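You operate a simulated robot arm through the tools that you are given. There is no shell and no other tool. Be economical: measure what you need, move in short steps, check, and stop when the job is done.

You are at the controls of a simulated robot arm. One attempt, no reset.

JOB
Take the white rack and leave it on the blue mat. Then take the measuring jug and put it on the left half of the long bench. Then fetch the soap bottle and stand it on the right half of the long bench. Then put the blue wedge on the window side of the island table. The order counts. Set down upright: measuring jug, soap bottle, blue wedge.

Only the result counts: the job must be done as asked and must still hold three seconds after the hand-in. Knocking over, shifting, dropping, spilling or breaking anything else fails it.

ROBOT AND FRAMES
A 5-joint arm with a two-finger parallel gripper on a trunk, on a base that drives. Base frame: it is fixed to the floor where the robot stands at the start and does not move with it; the origin is under the middle of the robot, x ahead of it, y to its left, z up; the surface under the hand at the start is at about z = 0.9. Lengths are in m, angles in degrees, forces in N, time in s.
It reaches about 1.134 m from its shoulder. Its first joint turns from -149.0 to 149.0 degrees. Places, roughly: blue mat (25x27 cm) [-2.44, -2.86, 0.9]; blue wedge (11x6x12 cm) [-2.2, -2.9, 0.9]; left half of the long bench [-2, -3, 0.9]; measuring jug [0.75, -1.25, 1]; right half of the long bench [-3.4, -3, 0.9]; soap bottle [-2, -3.25, 1]; white rack (16x15x11 cm) [0.8, -0.1, 0.9]; window side of the island table [-2.2, -0.4, 0.9]. Payload 1.57 kg.
The tool frame sits at the grasp point between the pads (the TCP): z along the fingers, y along the line on which they close. The tips reach 0.03 m beyond it. The gripper opens to 0.11 m. The fingers are 0.024 m wide and 0.012 m thick; the gripper's body (0.048 by 0.112 m) begins 0.078 m behind the TCP.
Orientation is that of the tool frame in the base frame, as a unit quaternion [w, x, y, z]. With the fingers straight down and closing along the base's y, the tool's x points along the base's -x, its y along +y and its z along -z.

CONTROLS
- The arm moves only by the tool play_rows. Its arguments are lists of equal length, an entry for each row: "travel": the shift along the tool's x, y, z in units of 250 mm (1.0 is 250 mm), a list of three; "rot": the turn, a rotation vector about the tool's x, y, z in units of 180 degrees (1.0 is 180 degrees), a list of three; "hand": the opening, from 0 (shut) to 1 (fully open). In form: {"travel": [[tx, ty, tz], ...], "rot": [[rx, ry, rz], ...], "hand": [hand, ...]}. A call has 1 to 12 rows; each row is the pose to reach, as a shift and turn from the pose commanded when the call began, along the tool's axes at that moment. A call with a number of a shift or a turn outside -1 to 1 is refused whole. A row lasts 0.2 s, in which the tool goes at most 0.05 m and 8.6 degrees; a call with a longer step from one row to the next is refused whole, and so is a gripper value outside its range. Where a pose cannot be reached the arm comes as near as it can. A force on the tool above 40 N (or 10 N above the force at the start of the call, whichever is more), or a blocked arm, ends the call early, and 0.2 s more pass. Each finger travels about 0.072 m/s and halts on what it meets, pressing with about 43 N; the grip force reading is that of the motor and also rises with nothing between the fingers. The clock runs only during rows and for 0.2 s after the last one: add rows that repeat a pose to give the fingers time. The reply holds the time, the measured pose of the TCP, the force on the tool along the base axes, the opening and the grip force, in the units named above and with some noise, with the torque about the TCP (base axes, N m) and any sound that the robot's microphone picked up.
- Cameras (640 x 400 px; columns grow to the right, rows downward): "scene" is now at [0.0228, 0.1864, 1.9231]; the picture's right is [-0.34, -0.94, 0.00], its down [-0.74, 0.27, -0.61] and it looks along [0.58, -0.21, -0.79] (base axes); focal length 294 px, centre (320, 200). "wrist" rides on the gripper at [0.07, 0.016, -0.141] in the tool frame; the picture's right is [-0.23, 0.97, 0.00], its down [-0.86, -0.20, -0.48] and it looks along [-0.47, -0.11, 0.88] (tool axes); focal length 222 px, centre (320, 200). There is no depth. A picture from a camera that has moved, and an enlarged one, comes with that camera's place and axes in the base frame and with its lens. The place of the scene camera against the robot may be out by one fixed shift of up to 0.012 m in any direction.
- get_image(camera): a new picture of that camera. No time passes.
- lift_body(by): slides the trunk up (or, below 0, down) by that many m; the arm and the scene camera ride with it, the base frame stays. It gives what a move gives, with no picture.
- roll_base(legs): drives the robot by 1 to 6 legs, each [ahead, turn to the left] in m and degrees, along the robot's own axes; the way and the turn of a leg run together, so that a leg with both is an arc; at most 1.5 m and 180 degrees a leg. The arm and the cameras ride along, it lands a little off, and it stops where it bumps. It gives what a move gives.
- pan_tilt(pan, tilt): turns the head with the scene camera to pan (to the left, within 155 degrees either way) and tilt (down, from -29 to 69), counted from straight ahead of the robot. It gives what a move gives.
- inspect(camera, box): a new picture of the part [left, top, right, bottom] of that camera's present view, enlarged. No time passes.
- finish_job(): hands the job in; it is judged then, once.

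Go step by step. Nothing tells you exact positions but the pictures and the camera data: compare them with the known pose of the tool, close in by small moves and look again before you grip or let go. The budget is 165 turns and 128 pictures, counting those below and the enlarged ones. Unless the task says otherwise, let go and move clear before handing in, and close with one line.

The tools are called as name(argument=value, ...) on one line, values as JSON. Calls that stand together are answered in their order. play_rows: Moves the arm, as the interface text tells. Its arguments: {"type":"object","properties":{"travel":{"type":"array","items":{"type":"array","items":{"type":"number"}}},"rot":{"type":"array","items":{"type":"array","items":{"type":"number"}}},"hand":{"type":"array","items":{"type":"number"}}},"required":["travel","rot","hand"]} The other tools are called the same way: lift_body (by) slides the trunk up or down; roll_base (legs) drives the base; pan_tilt (pan, tilt) turns the head that bears the scene camera; get_image (camera) takes a picture; inspect (camera, box) takes an enlarged picture of a part of a camera's view; finish_job () hands the job in.

At the start:

```text
clock: 0.0
eef_pos: [0.6715, 0.1494, 1.2186]
orientation: [0.0, 0.004, 1.0, 0.001]
wrist_force: [0.5, -0.5, -0.7]
ft_torque: [0.0, 0.04, -0.02]
width: 0.11
finger_force: 0.1
trunk travel left (down, up): [-0.952, 0.018]
robot x, y, heading: [0.004, 0.035, 0.2]
head pan, tilt: [-20.2, 52.2]
```

scene: 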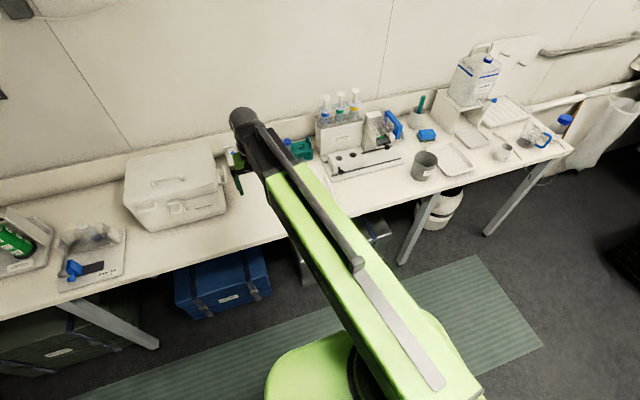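
wrist: 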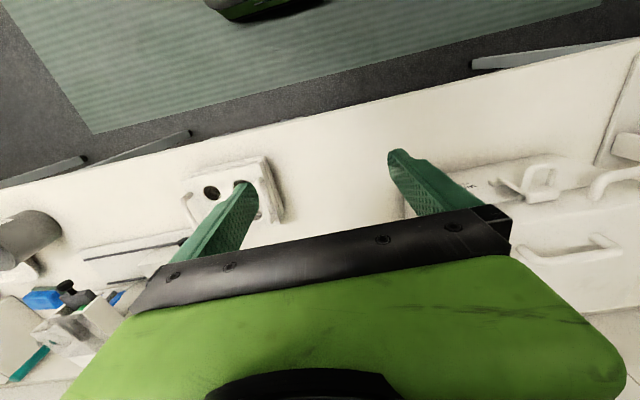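

The rack seems to be the small white box with holes in the wrist view, hidden by the arm in the scene view. I'll look closer.

inspect(camera="wrist", box=[140, 120, 340, 245])

inspect(camera="scene", box=[220, 40, 600, 278])

```text
3.20 times, centred on (240, 182) of wrist
camera zoom: at [0.6016, 0.1661, 1.3593], right [0.23, 0.97, 0.0], down [0.85, -0.21, 0.48], along [0.47, -0.11, -0.88], focal length 711 px, centre (576, 256)
```

zoom: 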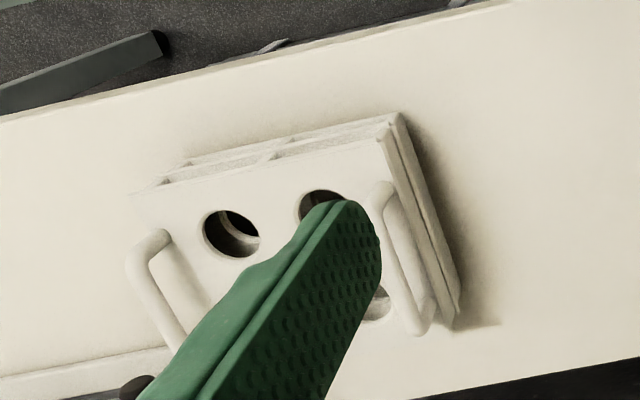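

```text
1.68 times, centred on (410, 159) of scene
camera zoom: at [0.0228, 0.1864, 1.9231], right [-0.34, -0.94, 0.0], down [-0.74, 0.27, -0.61], along [0.58, -0.21, -0.79], focal length 495 px, centre (169, 269)
```

zoom: 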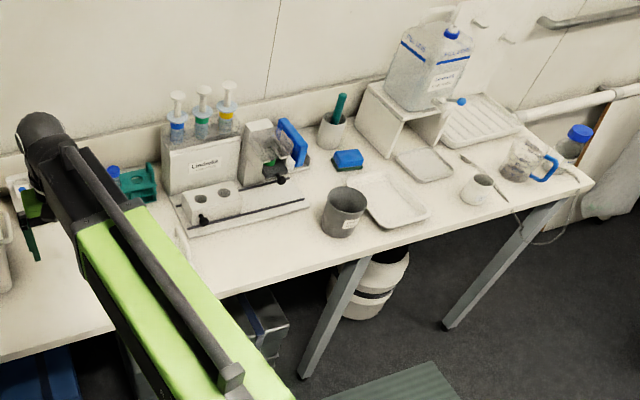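

I'll swing the hand left to get the arm out of the scene view of the rack.

play_rows(travel=[[0, 0.2, 0], [0, 0.4, 0], [0, 0.6, 0], [0, 0.8, 0], [0, 1.0, 0]], rot=[[0, 0, 0], [0, 0, 0], [0, 0, 0], [0, 0, 0], [0, 0, 0]], hand=[1, 1, 1, 1, 1])

inspect(camera="scene", box=[200, 100, 420, 238])

get_image(camera="wrist")

```text
clock: 1.2
eef_pos: [0.6756, 0.4001, 1.2194]
orientation: [0.0, 0.005, 1.0, -0.002]
wrist_force: [-0.5, 0.1, 0.8]
ft_torque: [0.0, 0.0, 0.0]
width: 0.11
finger_force: 0.0
trunk travel left (down, up): [-0.952, 0.018]
robot x, y, heading: [-0.0015, 0.0399, 0.1]
head pan, tilt: [-20.2, 52.2]
```

```text
2.90 times, centred on (310, 169) of scene
camera zoom: at [0.0228, 0.1884, 1.9229], right [-0.34, -0.94, 0.0], down [-0.74, 0.27, -0.61], along [0.58, -0.21, -0.79], focal length 854 px, centre (349, 290)
```

zoom: 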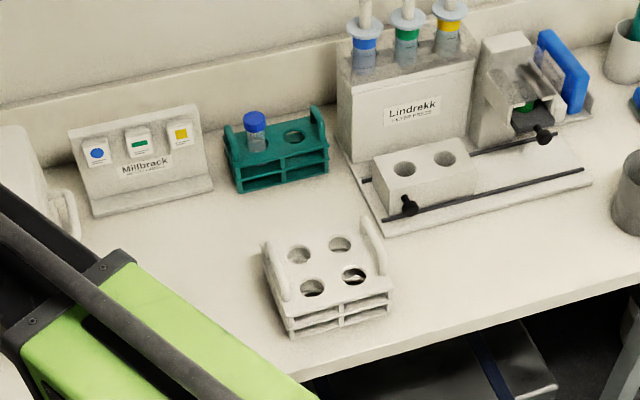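

```text
122 pictures are left
camera wrist: at [0.6056, 0.4165, 1.3589], right [0.23, 0.97, 0.0], down [0.85, -0.21, 0.48], along [0.47, -0.11, -0.88], focal length 222 px, centre (320, 200)
```

wrist: 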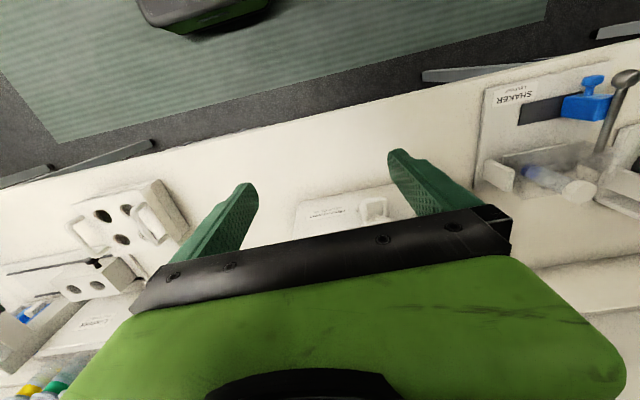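

The rack has two upright end handles at roughly x=0.76, y=+0.03 and y=-0.12. I'll approach above the left handle.

play_rows(travel=[[-0.02, -0.19, 0], [-0.03, -0.38, 0], [-0.04, -0.57, 0], [-0.05, -0.76, 0], [-0.06, -0.95, 0], [-0.07, -1, 0]], rot=[[0, 0, 0], [0, 0, 0], [0, 0, 0], [0, 0, 0], [0, 0, 0], [0, 0, 0]], hand=[1, 1, 1, 1, 1, 1])

play_rows(travel=[[-0.02, -0.18, 0], [-0.06, -0.36, 0], [-0.1, -0.48, 0.1], [-0.1, -0.48, 0.25]], rot=[[0, 0, 0], [0, 0, 0], [0, 0, 0], [0, 0, 0]], hand=[1, 1, 1, 1])

get_image(camera="wrist")

get_image(camera="scene")

```text
clock: 2.6
eef_pos: [0.6902, 0.1504, 1.2189]
orientation: [0.0, 0.004, 1.0, 0.0]
wrist_force: [0.0, -0.4, -1.2]
ft_torque: [-0.02, 0.02, -0.01]
width: 0.1102
finger_force: 0.0
trunk travel left (down, up): [-0.952, 0.018]
robot x, y, heading: [0.0009, 0.0345, 0.1]
head pan, tilt: [-20.2, 52.2]
```

```text
clock: 3.6
eef_pos: [0.7133, 0.029, 1.2196]
orientation: [0.0, 0.003, 1.0, 0.0]
wrist_force: [0.5, 0.1, -0.6]
ft_torque: [-0.01, 0.0, 0.02]
width: 0.11
finger_force: 0.0
out of reach, approached as far as the arm can: row 3, 4
trunk travel left (down, up): [-0.952, 0.018]
robot x, y, heading: [0.0001, 0.0387, 0.2]
head pan, tilt: [-20.2, 52.2]
```

```text
121 pictures are left
camera wrist: at [0.6436, 0.045, 1.3594], right [0.23, 0.97, 0.0], down [0.85, -0.21, 0.48], along [0.47, -0.11, -0.88], focal length 222 px, centre (320, 200)
```

wrist: 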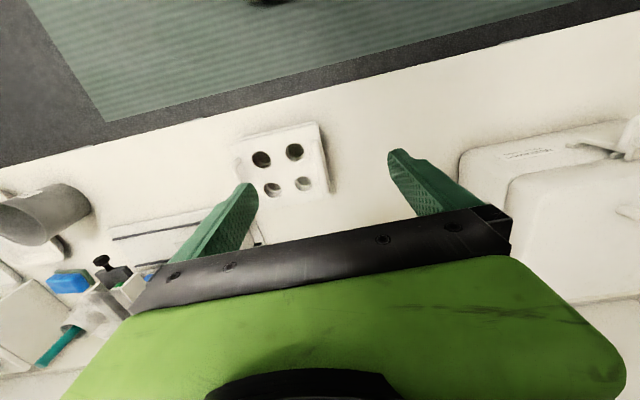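

```text
120 pictures are left
camera scene: at [0.0226, 0.187, 1.9231], right [-0.34, -0.94, 0.0], down [-0.74, 0.27, -0.61], along [0.58, -0.21, -0.79], focal length 294 px, centre (320, 200)
```

scene: 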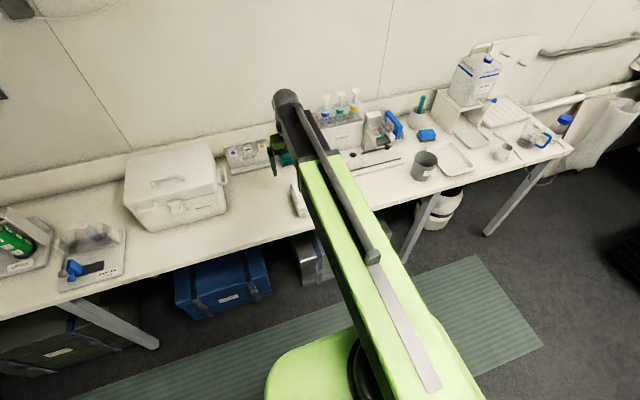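

The arm can't go lower from here, so I'll lower the trunk a bit.

lift_body(by=-0.1)

play_rows(travel=[[-0.1, 0, 0], [-0.18, 0, 0]], rot=[[0, 0, 0], [0, 0, 0]], hand=[1, 1])

get_image(camera="wrist")

get_image(camera="scene")

```text
clock: 4.9
eef_pos: [0.7143, 0.0277, 1.1198]
orientation: [0.0, 0.003, 1.0, 0.0]
wrist_force: [-0.6, -0.3, -0.7]
ft_torque: [0.0, -0.02, -0.01]
width: 0.1101
finger_force: 0.1
trunk travel left (down, up): [-0.852, 0.118]
robot x, y, heading: [0.0016, 0.0379, 0.0]
head pan, tilt: [-20.2, 52.2]
```

```text
clock: 5.5
eef_pos: [0.7604, 0.0284, 1.12]
orientation: [0.0, 0.003, 1.0, 0.0]
wrist_force: [-0.8, -0.7, 0.2]
ft_torque: [-0.05, 0.0, 0.03]
width: 0.11
finger_force: 0.2
trunk travel left (down, up): [-0.852, 0.118]
robot x, y, heading: [0.0004, 0.0377, 0.2]
head pan, tilt: [-20.2, 52.2]
```

```text
119 pictures are left
camera wrist: at [0.6905, 0.045, 1.2592], right [0.23, 0.97, 0.0], down [0.85, -0.21, 0.48], along [0.47, -0.11, -0.88], focal length 222 px, centre (320, 200)
```

wrist: 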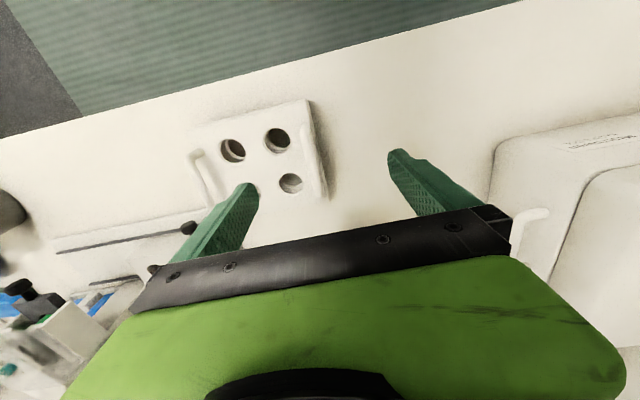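

```text
118 pictures are left
camera scene: at [0.023, 0.1864, 1.8231], right [-0.34, -0.94, 0.0], down [-0.74, 0.27, -0.61], along [0.58, -0.21, -0.79], focal length 294 px, centre (320, 200)
```

scene: 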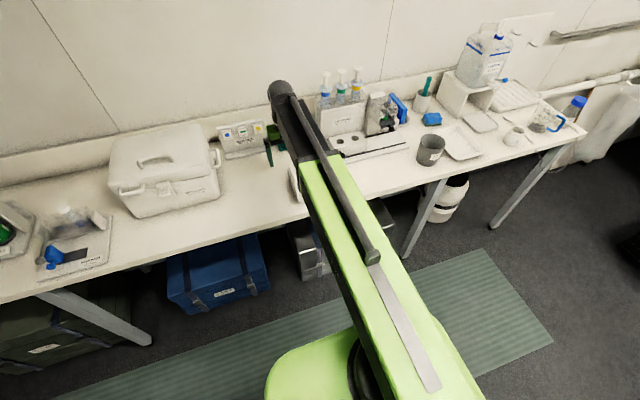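

inspect(camera="wrist", box=[180, 80, 372, 200])

```text
3.33 times, centred on (276, 140) of wrist
camera zoom: at [0.6905, 0.045, 1.2592], right [0.23, 0.97, 0.0], down [0.85, -0.21, 0.48], along [0.47, -0.11, -0.88], focal length 740 px, centre (467, 400)
```

zoom: 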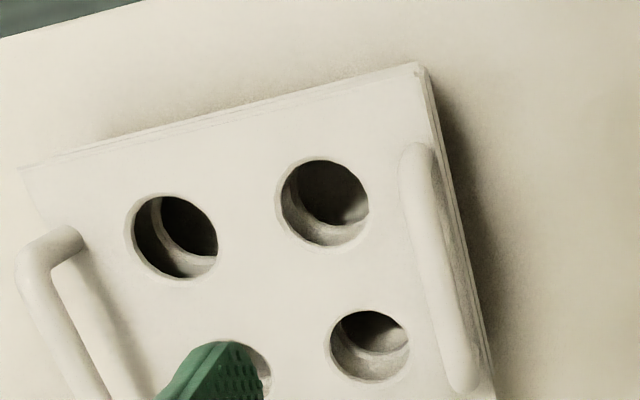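

The handle bar is at about x=0.771, y=0.017 (running along x, about -5° skewed). Descending with small yaw.

play_rows(travel=[[-0.042, -0.044, 0], [-0.042, -0.044, 0.18], [-0.042, -0.044, 0.34]], rot=[[0, 0, 0.026], [0, 0, 0.026], [0, 0, 0.026]], hand=[1, 1, 1])

get_image(camera="wrist")

```text
clock: 6.3
eef_pos: [0.7703, 0.018, 1.1178]
orientation: [0.0, 0.045, 0.999, 0.0]
wrist_force: [-0.3, 0.7, 0.4]
ft_torque: [0.04, 0.02, 0.02]
width: 0.1101
finger_force: 0.1
out of reach, approached as far as the arm can: row 2, 3
trunk travel left (down, up): [-0.852, 0.118]
robot x, y, heading: [0.0035, 0.0353, 0.1]
head pan, tilt: [-20.2, 52.2]
```

```text
116 pictures are left
camera wrist: at [0.7015, 0.0402, 1.2592], right [0.31, 0.95, 0.0], down [0.83, -0.28, 0.48], along [0.45, -0.15, -0.88], focal length 222 px, centre (320, 200)
```

wrist: 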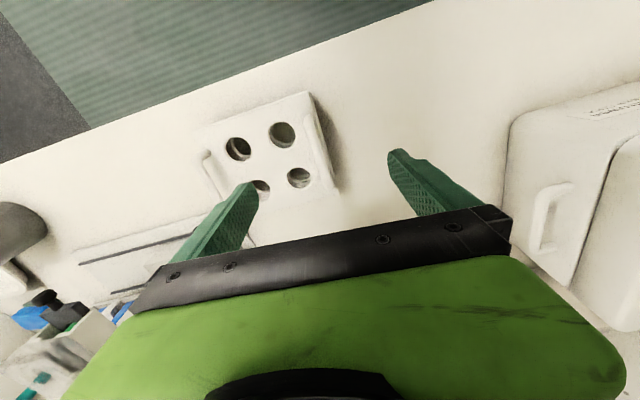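

lift_body(by=-0.07)

get_image(camera="wrist")

```text
clock: 7.4
eef_pos: [0.7703, 0.0178, 1.0498]
orientation: [0.0, 0.045, 0.999, 0.0]
wrist_force: [0.5, 0.2, -0.4]
ft_torque: [-0.04, 0.0, 0.01]
width: 0.1102
finger_force: 0.1
trunk travel left (down, up): [-0.782, 0.188]
robot x, y, heading: [0.0006, 0.0366, 0.1]
head pan, tilt: [-20.2, 52.2]
```

```text
115 pictures are left
camera wrist: at [0.7013, 0.0403, 1.1893], right [0.31, 0.95, 0.0], down [0.83, -0.27, 0.48], along [0.45, -0.15, -0.88], focal length 222 px, centre (320, 200)
```

wrist: 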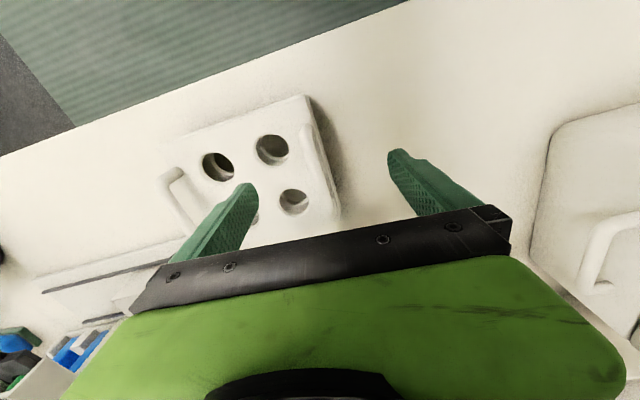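

lift_body(by=-0.03)

get_image(camera="wrist")

get_image(camera="scene")

```text
clock: 8.2
eef_pos: [0.7709, 0.0181, 1.0183]
orientation: [0.0, 0.044, 0.999, 0.001]
wrist_force: [-0.3, 0.0, 0.2]
ft_torque: [0.01, 0.01, -0.01]
width: 0.1102
finger_force: 0.1
trunk travel left (down, up): [-0.752, 0.218]
robot x, y, heading: [-0.0025, 0.0328, 0.1]
head pan, tilt: [-20.2, 52.2]
```

```text
114 pictures are left
camera wrist: at [0.7013, 0.0403, 1.1593], right [0.31, 0.95, 0.0], down [0.83, -0.27, 0.48], along [0.45, -0.15, -0.88], focal length 222 px, centre (320, 200)
```

wrist: 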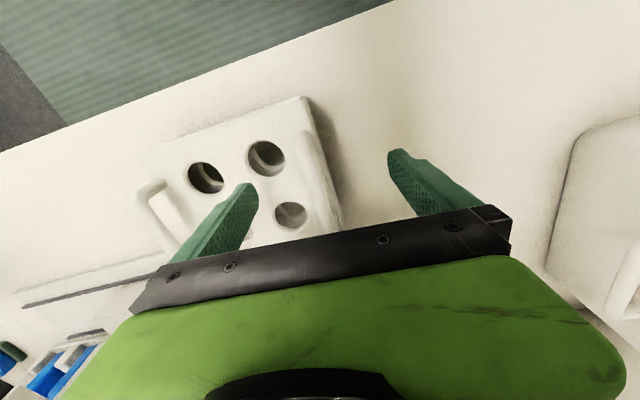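

```text
113 pictures are left
camera scene: at [0.0228, 0.1863, 1.7231], right [-0.34, -0.94, 0.0], down [-0.74, 0.27, -0.61], along [0.58, -0.21, -0.79], focal length 294 px, centre (320, 200)
```

scene: 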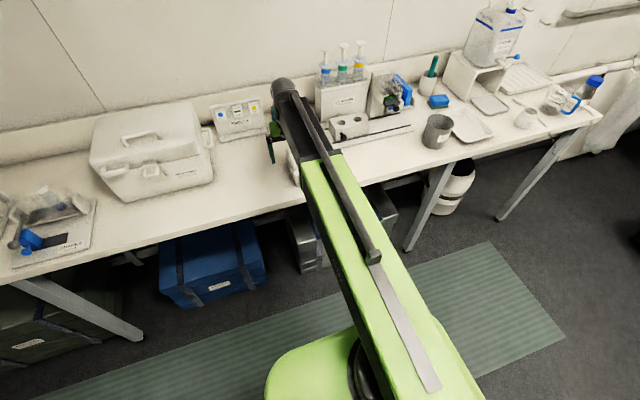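

lift_body(by=-0.01)

play_rows(travel=[[0, 0, 0], [0, 0, 0], [0, 0, 0], [0, 0, 0], [0, 0, 0]], rot=[[0, 0, 0], [0, 0, 0], [0, 0, 0], [0, 0, 0], [0, 0, 0]], hand=[0.6, 0.35, 0.2, 0, 0])

get_image(camera="wrist")

```text
clock: 8.7
eef_pos: [0.7703, 0.0177, 1.0084]
orientation: [0.0, 0.044, 0.999, 0.0]
wrist_force: [-0.1, 0.8, 0.4]
ft_torque: [0.03, -0.02, 0.01]
width: 0.11
finger_force: 0.0
trunk travel left (down, up): [-0.742, 0.228]
robot x, y, heading: [0.0004, 0.0382, -0.1]
head pan, tilt: [-20.2, 52.2]
```

```text
clock: 9.9
eef_pos: [0.7689, 0.0182, 1.0089]
orientation: [0.0, 0.045, 0.999, 0.0]
wrist_force: [-0.1, -1.3, -0.3]
ft_torque: [-0.01, 0.02, -0.07]
width: 0.0111
finger_force: 28.8
trunk travel left (down, up): [-0.742, 0.228]
robot x, y, heading: [0.0005, 0.036, 0.1]
head pan, tilt: [-20.2, 52.2]
```

```text
112 pictures are left
camera wrist: at [0.7014, 0.0404, 1.1493], right [0.31, 0.95, 0.0], down [0.83, -0.27, 0.48], along [0.45, -0.15, -0.88], focal length 222 px, centre (320, 200)
```

wrist: 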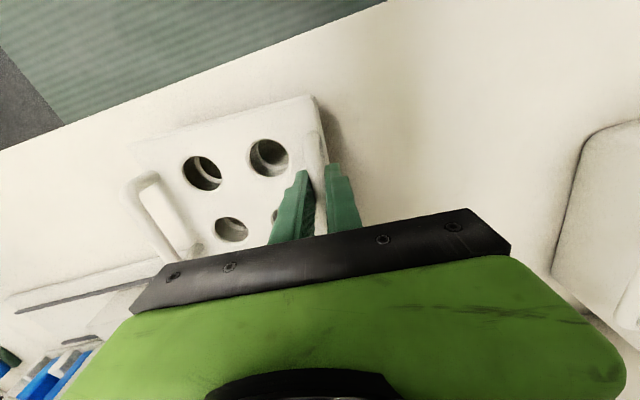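

Gripped an 11 mm bar. Lift a little and check.

lift_body(by=0.03)

get_image(camera="wrist")

```text
clock: 10.7
eef_pos: [0.7699, 0.018, 1.0389]
orientation: [0.0, 0.045, 0.999, 0.001]
wrist_force: [-0.9, 0.6, 0.9]
ft_torque: [-0.04, -0.03, 0.02]
width: 0.0002
finger_force: 21.6
trunk travel left (down, up): [-0.772, 0.198]
robot x, y, heading: [-0.0007, 0.0347, -0.1]
head pan, tilt: [-20.2, 52.2]
```

```text
111 pictures are left
camera wrist: at [0.7014, 0.0404, 1.1793], right [0.31, 0.95, 0.0], down [0.83, -0.27, 0.48], along [0.45, -0.15, -0.88], focal length 222 px, centre (320, 200)
```

wrist: 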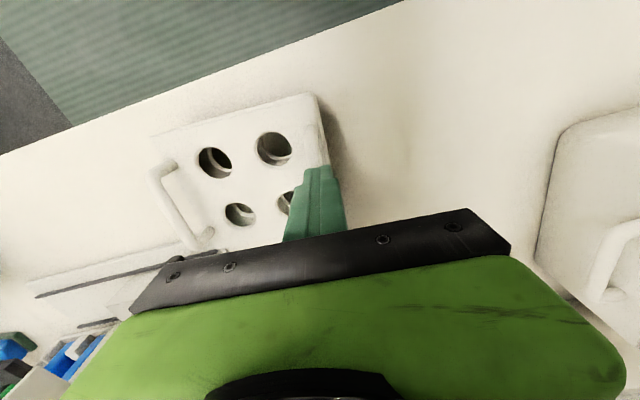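

The fingers slipped off the top: the bar sits lower than I thought. Opening and measuring again.

play_rows(travel=[[0, 0, 0], [0, 0, 0], [0, 0, 0], [0, 0, 0], [0, 0, 0]], rot=[[0, 0, 0], [0, 0, 0], [0, 0, 0], [0, 0, 0], [0, 0, 0]], hand=[0.3, 0.5, 0.7, 0.7, 0.7])

inspect(camera="wrist", box=[200, 80, 424, 220])

```text
clock: 11.9
eef_pos: [0.7707, 0.0182, 1.0395]
orientation: [0.0, 0.044, 0.999, -0.001]
wrist_force: [-0.2, -0.1, 0.8]
ft_torque: [0.02, 0.01, -0.02]
width: 0.0767
finger_force: 0.2
trunk travel left (down, up): [-0.772, 0.198]
robot x, y, heading: [-0.0004, 0.0367, 0.2]
head pan, tilt: [-20.2, 52.2]
```

```text
2.86 times, centred on (312, 150) of wrist
camera zoom: at [0.7014, 0.0403, 1.1793], right [0.31, 0.95, 0.0], down [0.83, -0.27, 0.48], along [0.45, -0.15, -0.88], focal length 635 px, centre (343, 343)
```

zoom: 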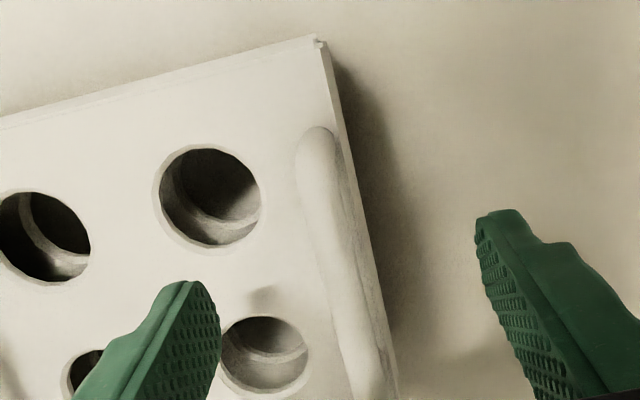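

lift_body(by=-0.045)

inspect(camera="wrist", box=[200, 80, 424, 220])

```text
clock: 12.8
eef_pos: [0.7683, 0.0186, 0.9956]
orientation: [0.0, 0.045, 0.999, 0.0]
wrist_force: [0.5, -0.2, 21.8]
ft_torque: [-0.9, -0.09, 0.26]
width: 0.0768
finger_force: 0.0
trunk travel left (down, up): [-0.727, 0.243]
robot x, y, heading: [-0.0018, 0.0375, 0.2]
head pan, tilt: [-20.2, 52.2]
```

```text
2.86 times, centred on (312, 150) of wrist
camera zoom: at [0.6997, 0.0404, 1.1358], right [0.31, 0.95, 0.0], down [0.83, -0.27, 0.48], along [0.46, -0.15, -0.88], focal length 635 px, centre (343, 343)
```

zoom: 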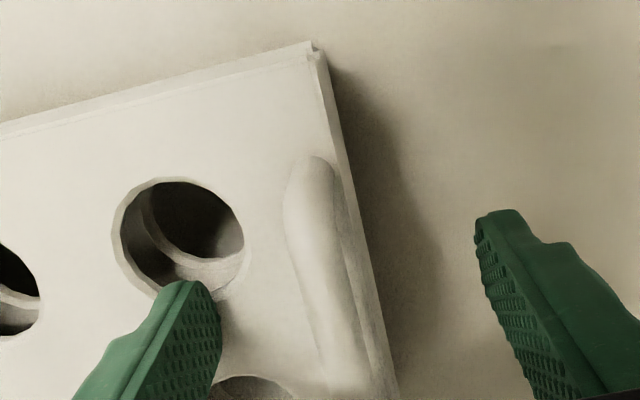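

Tips touched the plate at z≈0.966; gripping a round bar at the end would let the rack pivot. Better: put one finger in each of the two near holes and pinch the web between them, near the centre.

lift_body(by=0.07)

play_rows(travel=[[0.02, -0.1, -0.05], [0.06, -0.2, -0.1], [0.088, -0.3, -0.1], [0.088, -0.3, -0.1]], rot=[[0, 0, -0.017], [0, 0, -0.017], [0, 0, -0.017], [0, 0, -0.017]], hand=[0.6, 0.5, 0.4545, 0.4545])

get_image(camera="wrist")

inspect(camera="wrist", box=[208, 80, 432, 220])

```text
clock: 13.8
eef_pos: [0.7696, 0.0172, 1.0642]
orientation: [0.0, 0.045, 0.999, 0.0]
wrist_force: [0.2, -0.5, -0.3]
ft_torque: [0.01, 0.0, -0.01]
width: 0.0772
finger_force: 0.1
trunk travel left (down, up): [-0.797, 0.173]
robot x, y, heading: [0.0008, 0.0363, 0.5]
head pan, tilt: [-20.2, 52.2]
```

```text
clock: 14.8
eef_pos: [0.7429, -0.0552, 1.0637]
orientation: [0.0, 0.018, 1.0, 0.0]
wrist_force: [-0.4, 0.5, 0.3]
ft_torque: [0.01, -0.05, -0.02]
width: 0.0504
finger_force: 0.1
out of reach, approached as far as the arm can: row 1, 2, 3, 4
trunk travel left (down, up): [-0.797, 0.173]
robot x, y, heading: [-0.0028, 0.0368, 0.2]
head pan, tilt: [-20.2, 52.2]
```

```text
108 pictures are left
camera wrist: at [0.673, -0.036, 1.2043], right [0.26, 0.97, 0.0], down [0.85, -0.23, 0.48], along [0.46, -0.13, -0.88], focal length 222 px, centre (320, 200)
```

wrist: 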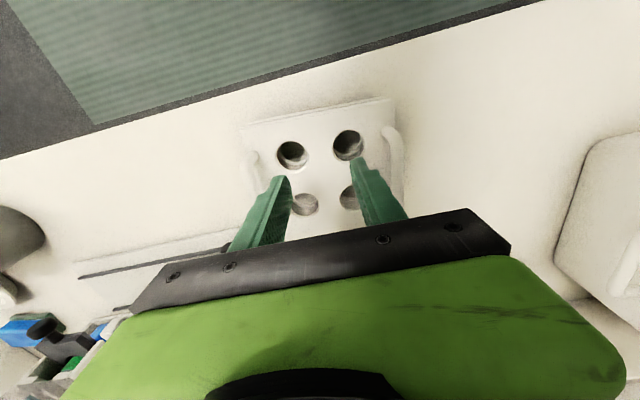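

```text
2.86 times, centred on (320, 150) of wrist
camera zoom: at [0.673, -0.036, 1.2043], right [0.26, 0.97, 0.0], down [0.85, -0.23, 0.48], along [0.46, -0.13, -0.88], focal length 635 px, centre (320, 343)
```

zoom: 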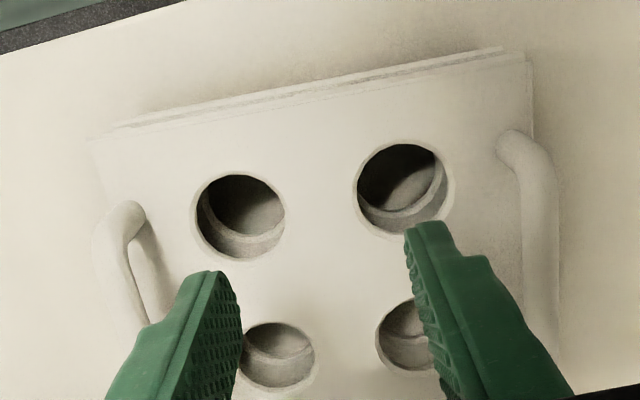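

Rack was nudged ~5° by the first grip. Near-hole midpoint is about (0.739, -0.055); aligning yaw and position.

play_rows(travel=[[0.014, 0, -0.15], [0.014, 0, -0.3]], rot=[[0, 0, 0.018], [0, 0, 0.018]], hand=[0.4545, 0.4545])

inspect(camera="wrist", box=[208, 80, 432, 220])

```text
clock: 15.4
eef_pos: [0.741, -0.0538, 1.0638]
orientation: [0.0, 0.046, 0.999, 0.001]
wrist_force: [0.2, 0.0, -0.4]
ft_torque: [-0.01, 0.0, -0.02]
width: 0.0502
finger_force: 0.1
out of reach, approached as far as the arm can: row 1, 2
trunk travel left (down, up): [-0.797, 0.173]
robot x, y, heading: [0.0013, 0.0348, -0.0]
head pan, tilt: [-20.2, 52.2]
```

```text
2.86 times, centred on (320, 150) of wrist
camera zoom: at [0.6723, -0.0306, 1.2043], right [0.32, 0.95, 0.0], down [0.83, -0.28, 0.48], along [0.45, -0.15, -0.88], focal length 635 px, centre (320, 343)
```

zoom: 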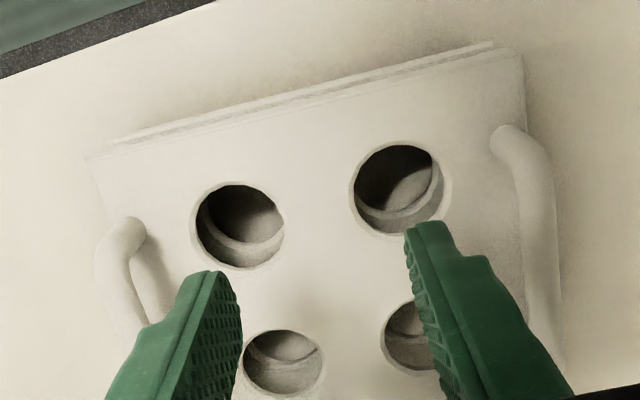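

lift_body(by=-0.055)

inspect(camera="wrist", box=[208, 80, 432, 220])

```text
clock: 16.4
eef_pos: [0.7408, -0.0536, 1.0081]
orientation: [-0.001, 0.047, 0.999, 0.0]
wrist_force: [0.6, 0.7, 0.5]
ft_torque: [-0.02, 0.01, -0.05]
width: 0.0502
finger_force: 0.1
trunk travel left (down, up): [-0.742, 0.228]
robot x, y, heading: [0.0019, 0.0374, 0.3]
head pan, tilt: [-20.2, 52.2]
```

```text
2.86 times, centred on (320, 150) of wrist
camera zoom: at [0.6723, -0.0307, 1.1493], right [0.32, 0.95, 0.0], down [0.83, -0.28, 0.48], along [0.45, -0.15, -0.88], focal length 635 px, centre (320, 343)
```

zoom: 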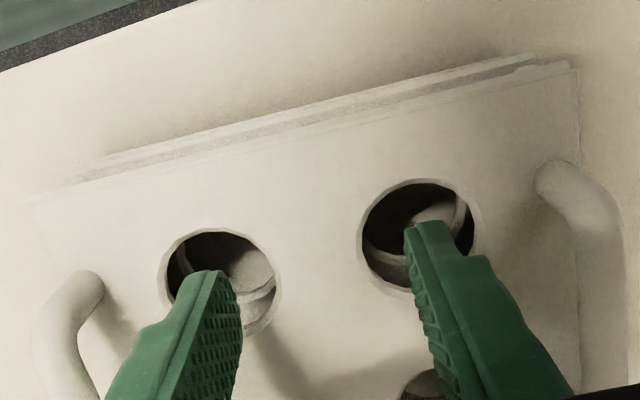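

lift_body(by=-0.03)

get_image(camera="wrist")

```text
clock: 17.2
eef_pos: [0.7406, -0.0535, 0.9796]
orientation: [0.0, 0.047, 0.999, 0.0]
wrist_force: [0.1, -0.1, 0.4]
ft_torque: [-0.01, 0.02, 0.0]
width: 0.0502
finger_force: 0.1
trunk travel left (down, up): [-0.712, 0.258]
robot x, y, heading: [0.0029, 0.0353, 0.2]
head pan, tilt: [-20.2, 52.2]
```

```text
104 pictures are left
camera wrist: at [0.6723, -0.0307, 1.1193], right [0.32, 0.95, 0.0], down [0.83, -0.28, 0.48], along [0.45, -0.15, -0.88], focal length 222 px, centre (320, 200)
```

wrist: 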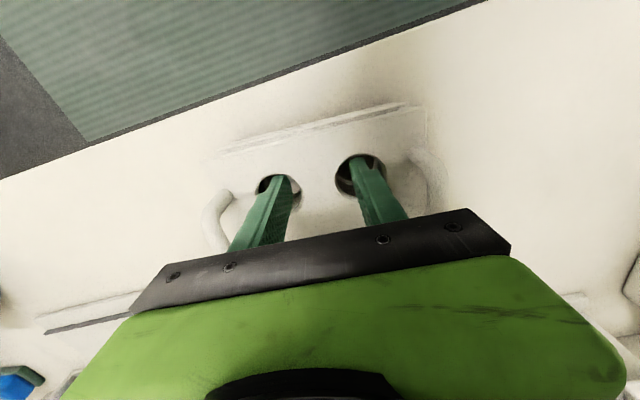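

The tips are in both holes with no contact. A bit deeper, then pinch.

lift_body(by=-0.013)

play_rows(travel=[[0, 0, 0], [0, 0, 0], [0, 0, 0], [0, 0, 0]], rot=[[0, 0, 0], [0, 0, 0], [0, 0, 0], [0, 0, 0]], hand=[0.3, 0.15, 0, 0])

lift_body(by=0.03)

get_image(camera="wrist")

```text
clock: 17.8
eef_pos: [0.7415, -0.0532, 0.9665]
orientation: [0.0, 0.046, 0.999, 0.0]
wrist_force: [0.0, 0.0, -0.2]
ft_torque: [0.01, -0.01, 0.0]
width: 0.0499
finger_force: 0.0
trunk travel left (down, up): [-0.699, 0.271]
robot x, y, heading: [0.0029, 0.0365, 0.0]
head pan, tilt: [-20.2, 52.2]
```

```text
clock: 18.8
eef_pos: [0.7398, -0.0525, 0.9662]
orientation: [0.0, 0.046, 0.999, 0.0]
wrist_force: [0.9, -0.6, 0.9]
ft_torque: [-0.01, 0.01, 0.1]
width: 0.0272
finger_force: 37.7
trunk travel left (down, up): [-0.699, 0.271]
robot x, y, heading: [0.0007, 0.0325, 0.2]
head pan, tilt: [-20.2, 52.2]
```

```text
clock: 19.5
eef_pos: [0.7427, -0.0533, 0.9965]
orientation: [0.0, 0.046, 0.999, 0.0]
wrist_force: [-0.2, -0.1, -1.9]
ft_torque: [0.03, 0.05, 0.02]
width: 0.0276
finger_force: 38.0
trunk travel left (down, up): [-0.729, 0.241]
robot x, y, heading: [0.0029, 0.0346, 0.1]
head pan, tilt: [-20.2, 52.2]
```

```text
103 pictures are left
camera wrist: at [0.6725, -0.0307, 1.1362], right [0.32, 0.95, 0.0], down [0.83, -0.28, 0.48], along [0.45, -0.15, -0.88], focal length 222 px, centre (320, 200)
```

wrist: 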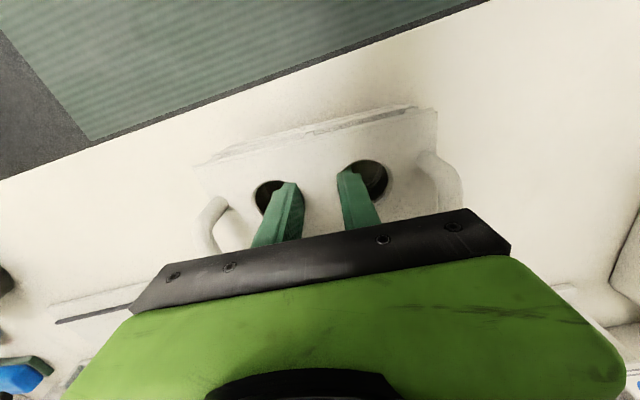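

The rack is held. Raise the trunk and look around the room for the drive.

lift_body(by=0.24)

pan_tilt(pan=-120, tilt=25)

get_image(camera="scene")

pan_tilt(pan=155, tilt=25)

get_image(camera="scene")

```text
clock: 22.0
eef_pos: [0.7395, -0.0525, 1.2366]
orientation: [0.0, 0.046, 0.999, 0.0]
wrist_force: [-0.1, 0.4, -2.7]
ft_torque: [0.0, 0.05, -0.04]
width: 0.0274
finger_force: 38.0
trunk travel left (down, up): [-0.969, 0.001]
robot x, y, heading: [-0.0005, 0.0379, -0.0]
head pan, tilt: [-20.2, 52.2]
```

```text
clock: 23.8
eef_pos: [0.7421, -0.053, 1.2355]
orientation: [0.0, 0.046, 0.999, 0.0]
wrist_force: [0.0, -0.3, -1.6]
ft_torque: [-0.01, 0.08, -0.03]
width: 0.0274
finger_force: 38.0
trunk travel left (down, up): [-0.969, 0.001]
robot x, y, heading: [0.0014, 0.0401, 0.1]
head pan, tilt: [-120.0, 25.0]
```

```text
102 pictures are left
camera scene: at [-0.0931, 0.1323, 1.9805], right [-0.87, 0.5, 0.0], down [0.21, 0.37, -0.91], along [-0.45, -0.79, -0.42], focal length 294 px, centre (320, 200)
```

scene: 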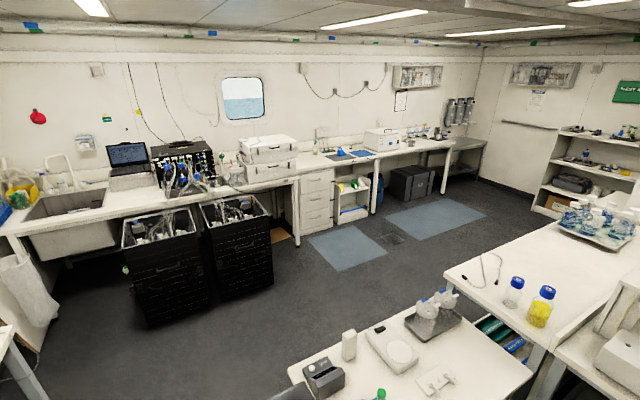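

```text
clock: 27.6
eef_pos: [0.7409, -0.0527, 1.2361]
orientation: [0.0, 0.047, 0.999, 0.0]
wrist_force: [-0.4, 0.7, -1.6]
ft_torque: [-0.03, 0.08, -0.01]
width: 0.0274
finger_force: 38.1
trunk travel left (down, up): [-0.969, 0.001]
robot x, y, heading: [0.0047, 0.0343, 0.2]
head pan, tilt: [154.7, 25.0]
```

```text
101 pictures are left
camera scene: at [-0.1305, 0.2515, 1.9805], right [0.43, 0.9, 0.0], down [0.38, -0.18, -0.91], along [-0.82, 0.39, -0.42], focal length 294 px, centre (320, 200)
```

scene: 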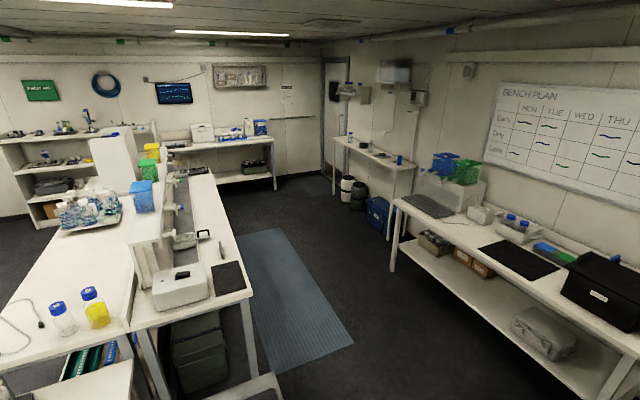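

The long bench is along the window wall (y≈-3); a small table sits behind-right of the robot and carts at about y≈-2.05. I'll retract the arm somewhat before turning.

play_rows(travel=[[0.1, 0, -0.15], [0.2, 0, -0.3], [0.35, 0, -0.4], [0.5, 0, -0.4], [0.65, 0, -0.4], [0.8, 0, -0.4]], rot=[[0, 0, 0], [0, 0, 0], [0, 0, 0], [0, 0, 0], [0, 0, 0], [0, 0, 0]], hand=[0, 0, 0, 0, 0, 0])

pan_tilt(pan=0, tilt=45)

get_image(camera="scene")

```text
clock: 29.0
eef_pos: [0.572, -0.0416, 1.236]
orientation: [-0.001, 0.046, 0.999, 0.0]
wrist_force: [0.5, -0.3, -2.1]
ft_torque: [0.02, 0.07, -0.03]
width: 0.0274
finger_force: 37.7
out of reach, approached as far as the arm can: row 1, 2, 3, 4, 5, 6
trunk travel left (down, up): [-0.969, 0.001]
robot x, y, heading: [0.0014, 0.0368, -0.0]
head pan, tilt: [154.7, 25.0]
```

```text
clock: 31.4
eef_pos: [0.5719, -0.0414, 1.2346]
orientation: [0.001, 0.046, 0.999, -0.001]
wrist_force: [-0.2, -0.2, -1.6]
ft_torque: [0.01, 0.07, 0.03]
width: 0.0273
finger_force: 37.6
trunk travel left (down, up): [-0.969, 0.001]
robot x, y, heading: [-0.0012, 0.0377, 0.3]
head pan, tilt: [0.0, 45.0]
```

```text
100 pictures are left
camera scene: at [0.034, 0.2123, 1.9499], right [0.0, -1.0, 0.0], down [-0.71, 0.0, -0.71], along [0.71, 0.0, -0.71], focal length 294 px, centre (320, 200)
```

scene: 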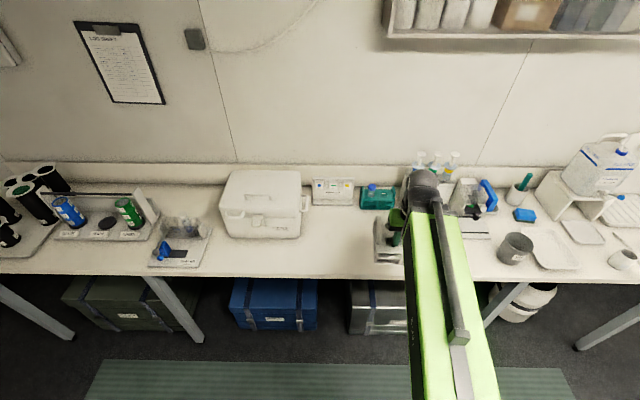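

Testing vertical reach of the arm (z has not changed so far).

play_rows(travel=[[0, 0, -0.2], [0, 0, -0.4]], rot=[[0, 0, 0], [0, 0, 0]], hand=[0, 0])

```text
clock: 32.0
eef_pos: [0.5706, -0.0402, 1.2359]
orientation: [0.0, 0.046, 0.999, 0.0]
wrist_force: [0.5, 0.0, -3.0]
ft_torque: [0.0, 0.08, 0.04]
width: 0.0274
finger_force: 38.3
out of reach, approached as far as the arm can: row 1, 2
trunk travel left (down, up): [-0.969, 0.001]
robot x, y, heading: [-0.0001, 0.0381, 0.0]
head pan, tilt: [0.0, 45.0]
```

play_rows(travel=[[0, 0, 0.2], [0, 0, 0.4], [0, 0, 0.6]], rot=[[0, 0, 0], [0, 0, 0], [0, 0, 0]], hand=[0, 0, 0])

play_rows(travel=[[0, 0, 0]], rot=[[0, 0, 0]], hand=[0])

```text
clock: 32.8
eef_pos: [0.5725, -0.0403, 1.2358]
orientation: [0.001, 0.046, 0.999, 0.0]
wrist_force: [0.3, 0.4, -3.0]
ft_torque: [0.02, 0.05, 0.03]
width: 0.0276
finger_force: 38.1
out of reach, approached as far as the arm can: row 1, 2, 3
trunk travel left (down, up): [-0.969, 0.001]
robot x, y, heading: [-0.0038, 0.0361, 0.0]
head pan, tilt: [0.0, 45.0]
```

```text
clock: 33.2
eef_pos: [0.5717, -0.0412, 1.2365]
orientation: [0.0, 0.046, 0.999, 0.0]
wrist_force: [-0.2, -0.5, -2.5]
ft_torque: [0.01, 0.07, 0.02]
width: 0.0273
finger_force: 37.6
trunk travel left (down, up): [-0.969, 0.001]
robot x, y, heading: [0.0003, 0.037, 0.3]
head pan, tilt: [0.0, 45.0]
```

The arm only moves horizontally with the tool upright; the trunk handles height. Driving: turn right, go to the corridor at y≈-1.35, turn to face -x.

roll_base(legs=[[0, -90], [1.38, 0], [0, -90]])

get_image(camera="scene")

get_image(camera="wrist")

```text
clock: 47.8
eef_pos: [-0.5782, -1.2817, 1.2364]
orientation: [-0.001, 0.999, -0.043, 0.0]
wrist_force: [0.8, -1.2, -2.0]
ft_torque: [0.09, -0.05, 0.01]
width: 0.0272
finger_force: 38.1
trunk travel left (down, up): [-0.969, 0.001]
robot x, y, heading: [-0.0057, -1.3185, -179.0]
head pan, tilt: [0.0, 45.0]
```

```text
99 pictures are left
camera scene: at [-0.0414, -1.4887, 1.9497], right [-0.02, 1.0, 0.0], down [0.71, 0.01, -0.71], along [-0.71, -0.01, -0.71], focal length 294 px, centre (320, 200)
```

scene: 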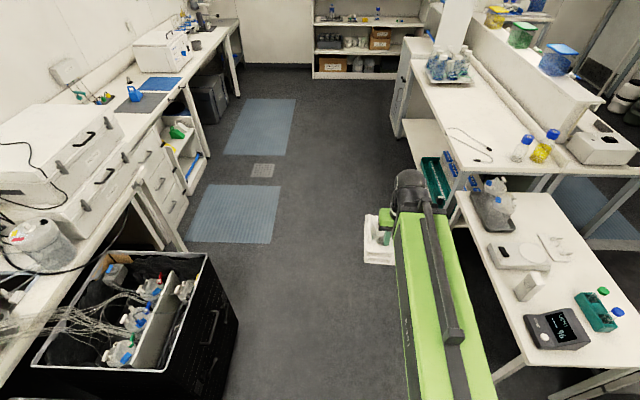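

```text
98 pictures are left
camera wrist: at [-0.5106, -1.3048, 1.3771], right [-0.31, -0.95, 0.0], down [-0.83, 0.27, 0.48], along [-0.45, 0.15, -0.88], focal length 222 px, centre (320, 200)
```

wrist: 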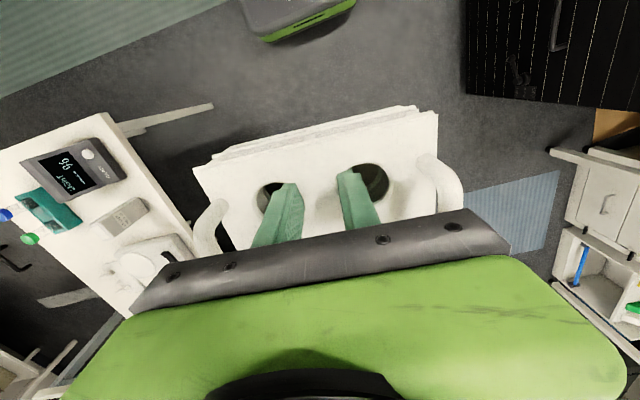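

Corridor is clear. Drive on to x≈-2.42 and turn left to face the long bench.

roll_base(legs=[[1.2, 0], [1.2, 0], [0, 89]])

get_image(camera="scene")

```text
clock: 63.5
eef_pos: [-2.4548, -1.9283, 1.2352]
orientation: [0.0, 0.731, 0.682, 0.002]
wrist_force: [-0.8, 0.4, -2.1]
ft_torque: [0.08, -0.07, -0.02]
width: 0.0274
finger_force: 38.2
trunk travel left (down, up): [-0.969, 0.001]
robot x, y, heading: [-2.3837, -1.3581, -88.7]
head pan, tilt: [0.0, 45.0]
```

```text
97 pictures are left
camera scene: at [-2.2148, -1.3802, 1.9501], right [-1.0, -0.03, 0.0], down [-0.02, 0.71, -0.71], along [0.02, -0.71, -0.71], focal length 294 px, centre (320, 200)
```

scene: 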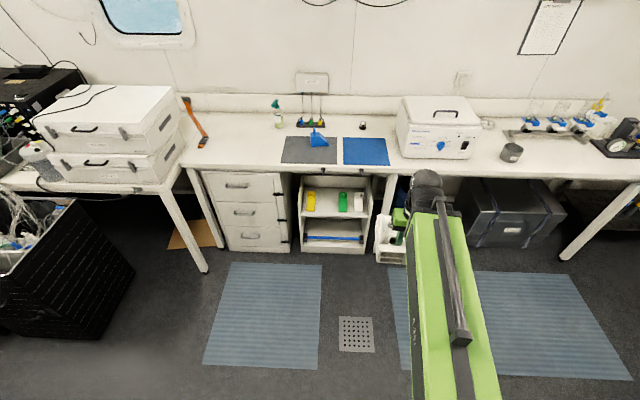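

The mat centre is about (-2.45, -2.86). Drive closer to the bench.

roll_base(legs=[[0.65, 0]])

get_image(camera="scene")

get_image(camera="wrist")

```text
clock: 67.2
eef_pos: [-2.4409, -2.5813, 1.2365]
orientation: [0.0, 0.733, 0.68, 0.001]
wrist_force: [-0.7, 0.1, -1.6]
ft_torque: [0.08, -0.01, 0.03]
width: 0.0272
finger_force: 37.8
trunk travel left (down, up): [-0.969, 0.001]
robot x, y, heading: [-2.3646, -2.0089, -89.1]
head pan, tilt: [0.0, 45.0]
```

```text
96 pictures are left
camera scene: at [-2.1978, -2.0361, 1.9499], right [-1.0, -0.02, 0.0], down [-0.01, 0.71, -0.71], along [0.01, -0.71, -0.71], focal length 294 px, centre (320, 200)
```

scene: 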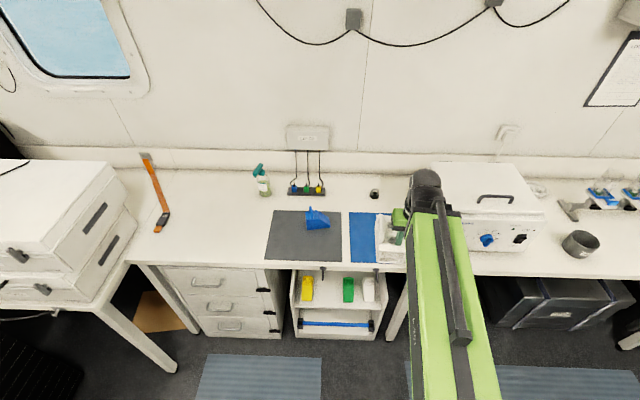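

```text
95 pictures are left
camera wrist: at [-2.4207, -2.514, 1.376], right [0.95, -0.3, 0.0], down [-0.26, -0.84, 0.48], along [-0.14, -0.45, -0.88], focal length 222 px, centre (320, 200)
```

wrist: 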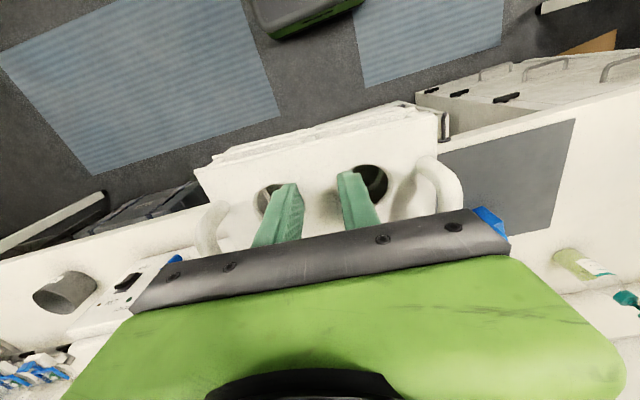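

Mat centre confirmed ≈(-2.445, -2.86). Extend the arm so the rack is above it.

play_rows(travel=[[-0.18, 0.01, 0], [-0.36, 0.02, 0], [-0.54, 0.04, 0], [-0.72, 0.05, 0], [-0.9, 0.06, 0], [-0.985, 0.066, 0], [-0.985, 0.066, 0]], rot=[[0, 0, -0.005], [0, 0, -0.01], [0, 0, -0.015], [0, 0, -0.02], [0, 0, -0.024], [0, 0, -0.024], [0, 0, -0.024]], hand=[0, 0, 0, 0, 0, 0, 0])

get_image(camera="scene")

get_image(camera="wrist")

```text
clock: 68.8
eef_pos: [-2.4459, -2.8283, 1.2369]
orientation: [-0.001, 0.707, 0.707, 0.0]
wrist_force: [-0.2, 0.4, -2.1]
ft_torque: [0.09, 0.03, 0.03]
width: 0.0275
finger_force: 38.8
out of reach, approached as far as the arm can: row 5, 6, 7
trunk travel left (down, up): [-0.969, 0.001]
robot x, y, heading: [-2.3667, -2.0079, -89.0]
head pan, tilt: [0.0, 45.0]
```

```text
94 pictures are left
camera scene: at [-2.1978, -2.035, 1.9499], right [-1.0, -0.02, 0.0], down [-0.01, 0.71, -0.71], along [0.01, -0.71, -0.71], focal length 294 px, centre (320, 200)
```

scene: 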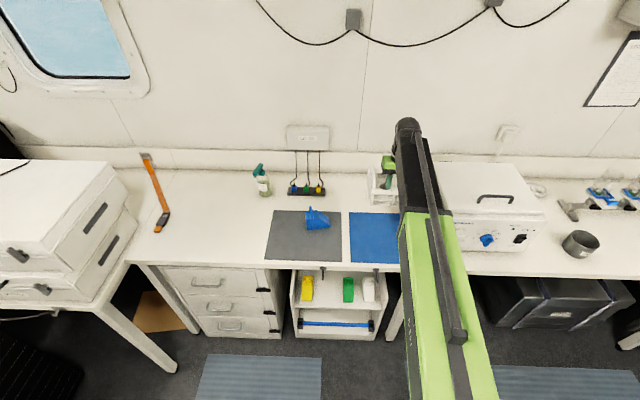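

```text
93 pictures are left
camera wrist: at [-2.4293, -2.7591, 1.3763], right [0.97, -0.23, 0.0], down [-0.2, -0.86, 0.48], along [-0.11, -0.46, -0.88], focal length 222 px, centre (320, 200)
```

wrist: 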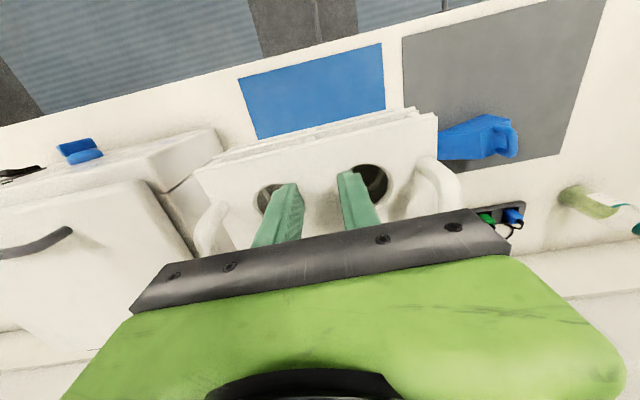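

Aligned above the mat. Lowering.

lift_body(by=-0.2)

get_image(camera="wrist")

get_image(camera="scene")

```text
clock: 70.9
eef_pos: [-2.4456, -2.8287, 1.0361]
orientation: [-0.001, 0.707, 0.707, 0.001]
wrist_force: [0.2, 0.2, -2.0]
ft_torque: [0.09, -0.01, 0.0]
width: 0.0275
finger_force: 38.1
trunk travel left (down, up): [-0.769, 0.201]
robot x, y, heading: [-2.3677, -2.0056, -89.0]
head pan, tilt: [0.0, 45.0]
```

```text
92 pictures are left
camera wrist: at [-2.4295, -2.759, 1.1763], right [0.97, -0.23, 0.0], down [-0.2, -0.86, 0.48], along [-0.11, -0.46, -0.88], focal length 222 px, centre (320, 200)
```

wrist: 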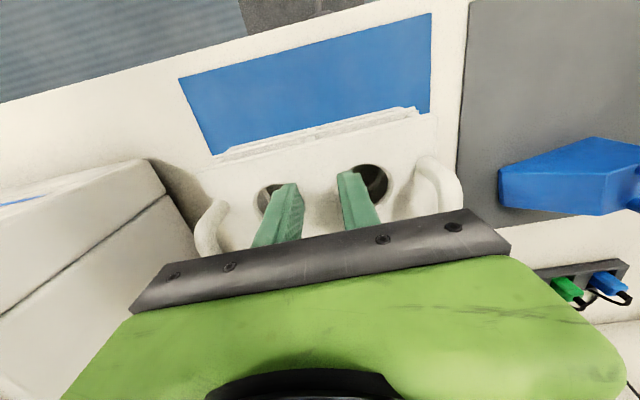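

```text
91 pictures are left
camera scene: at [-2.1979, -2.035, 1.75], right [-1.0, -0.02, 0.0], down [-0.01, 0.71, -0.71], along [0.01, -0.71, -0.71], focal length 294 px, centre (320, 200)
```

scene: 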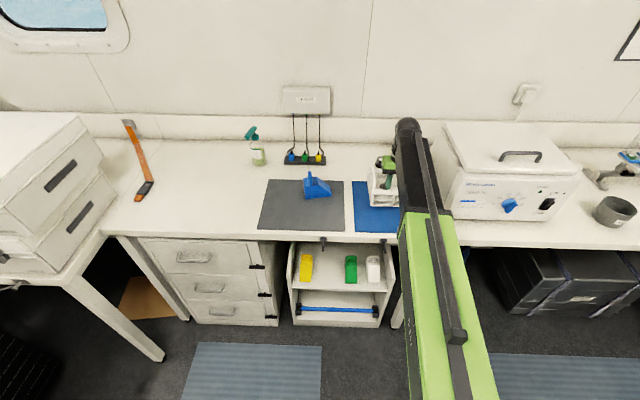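

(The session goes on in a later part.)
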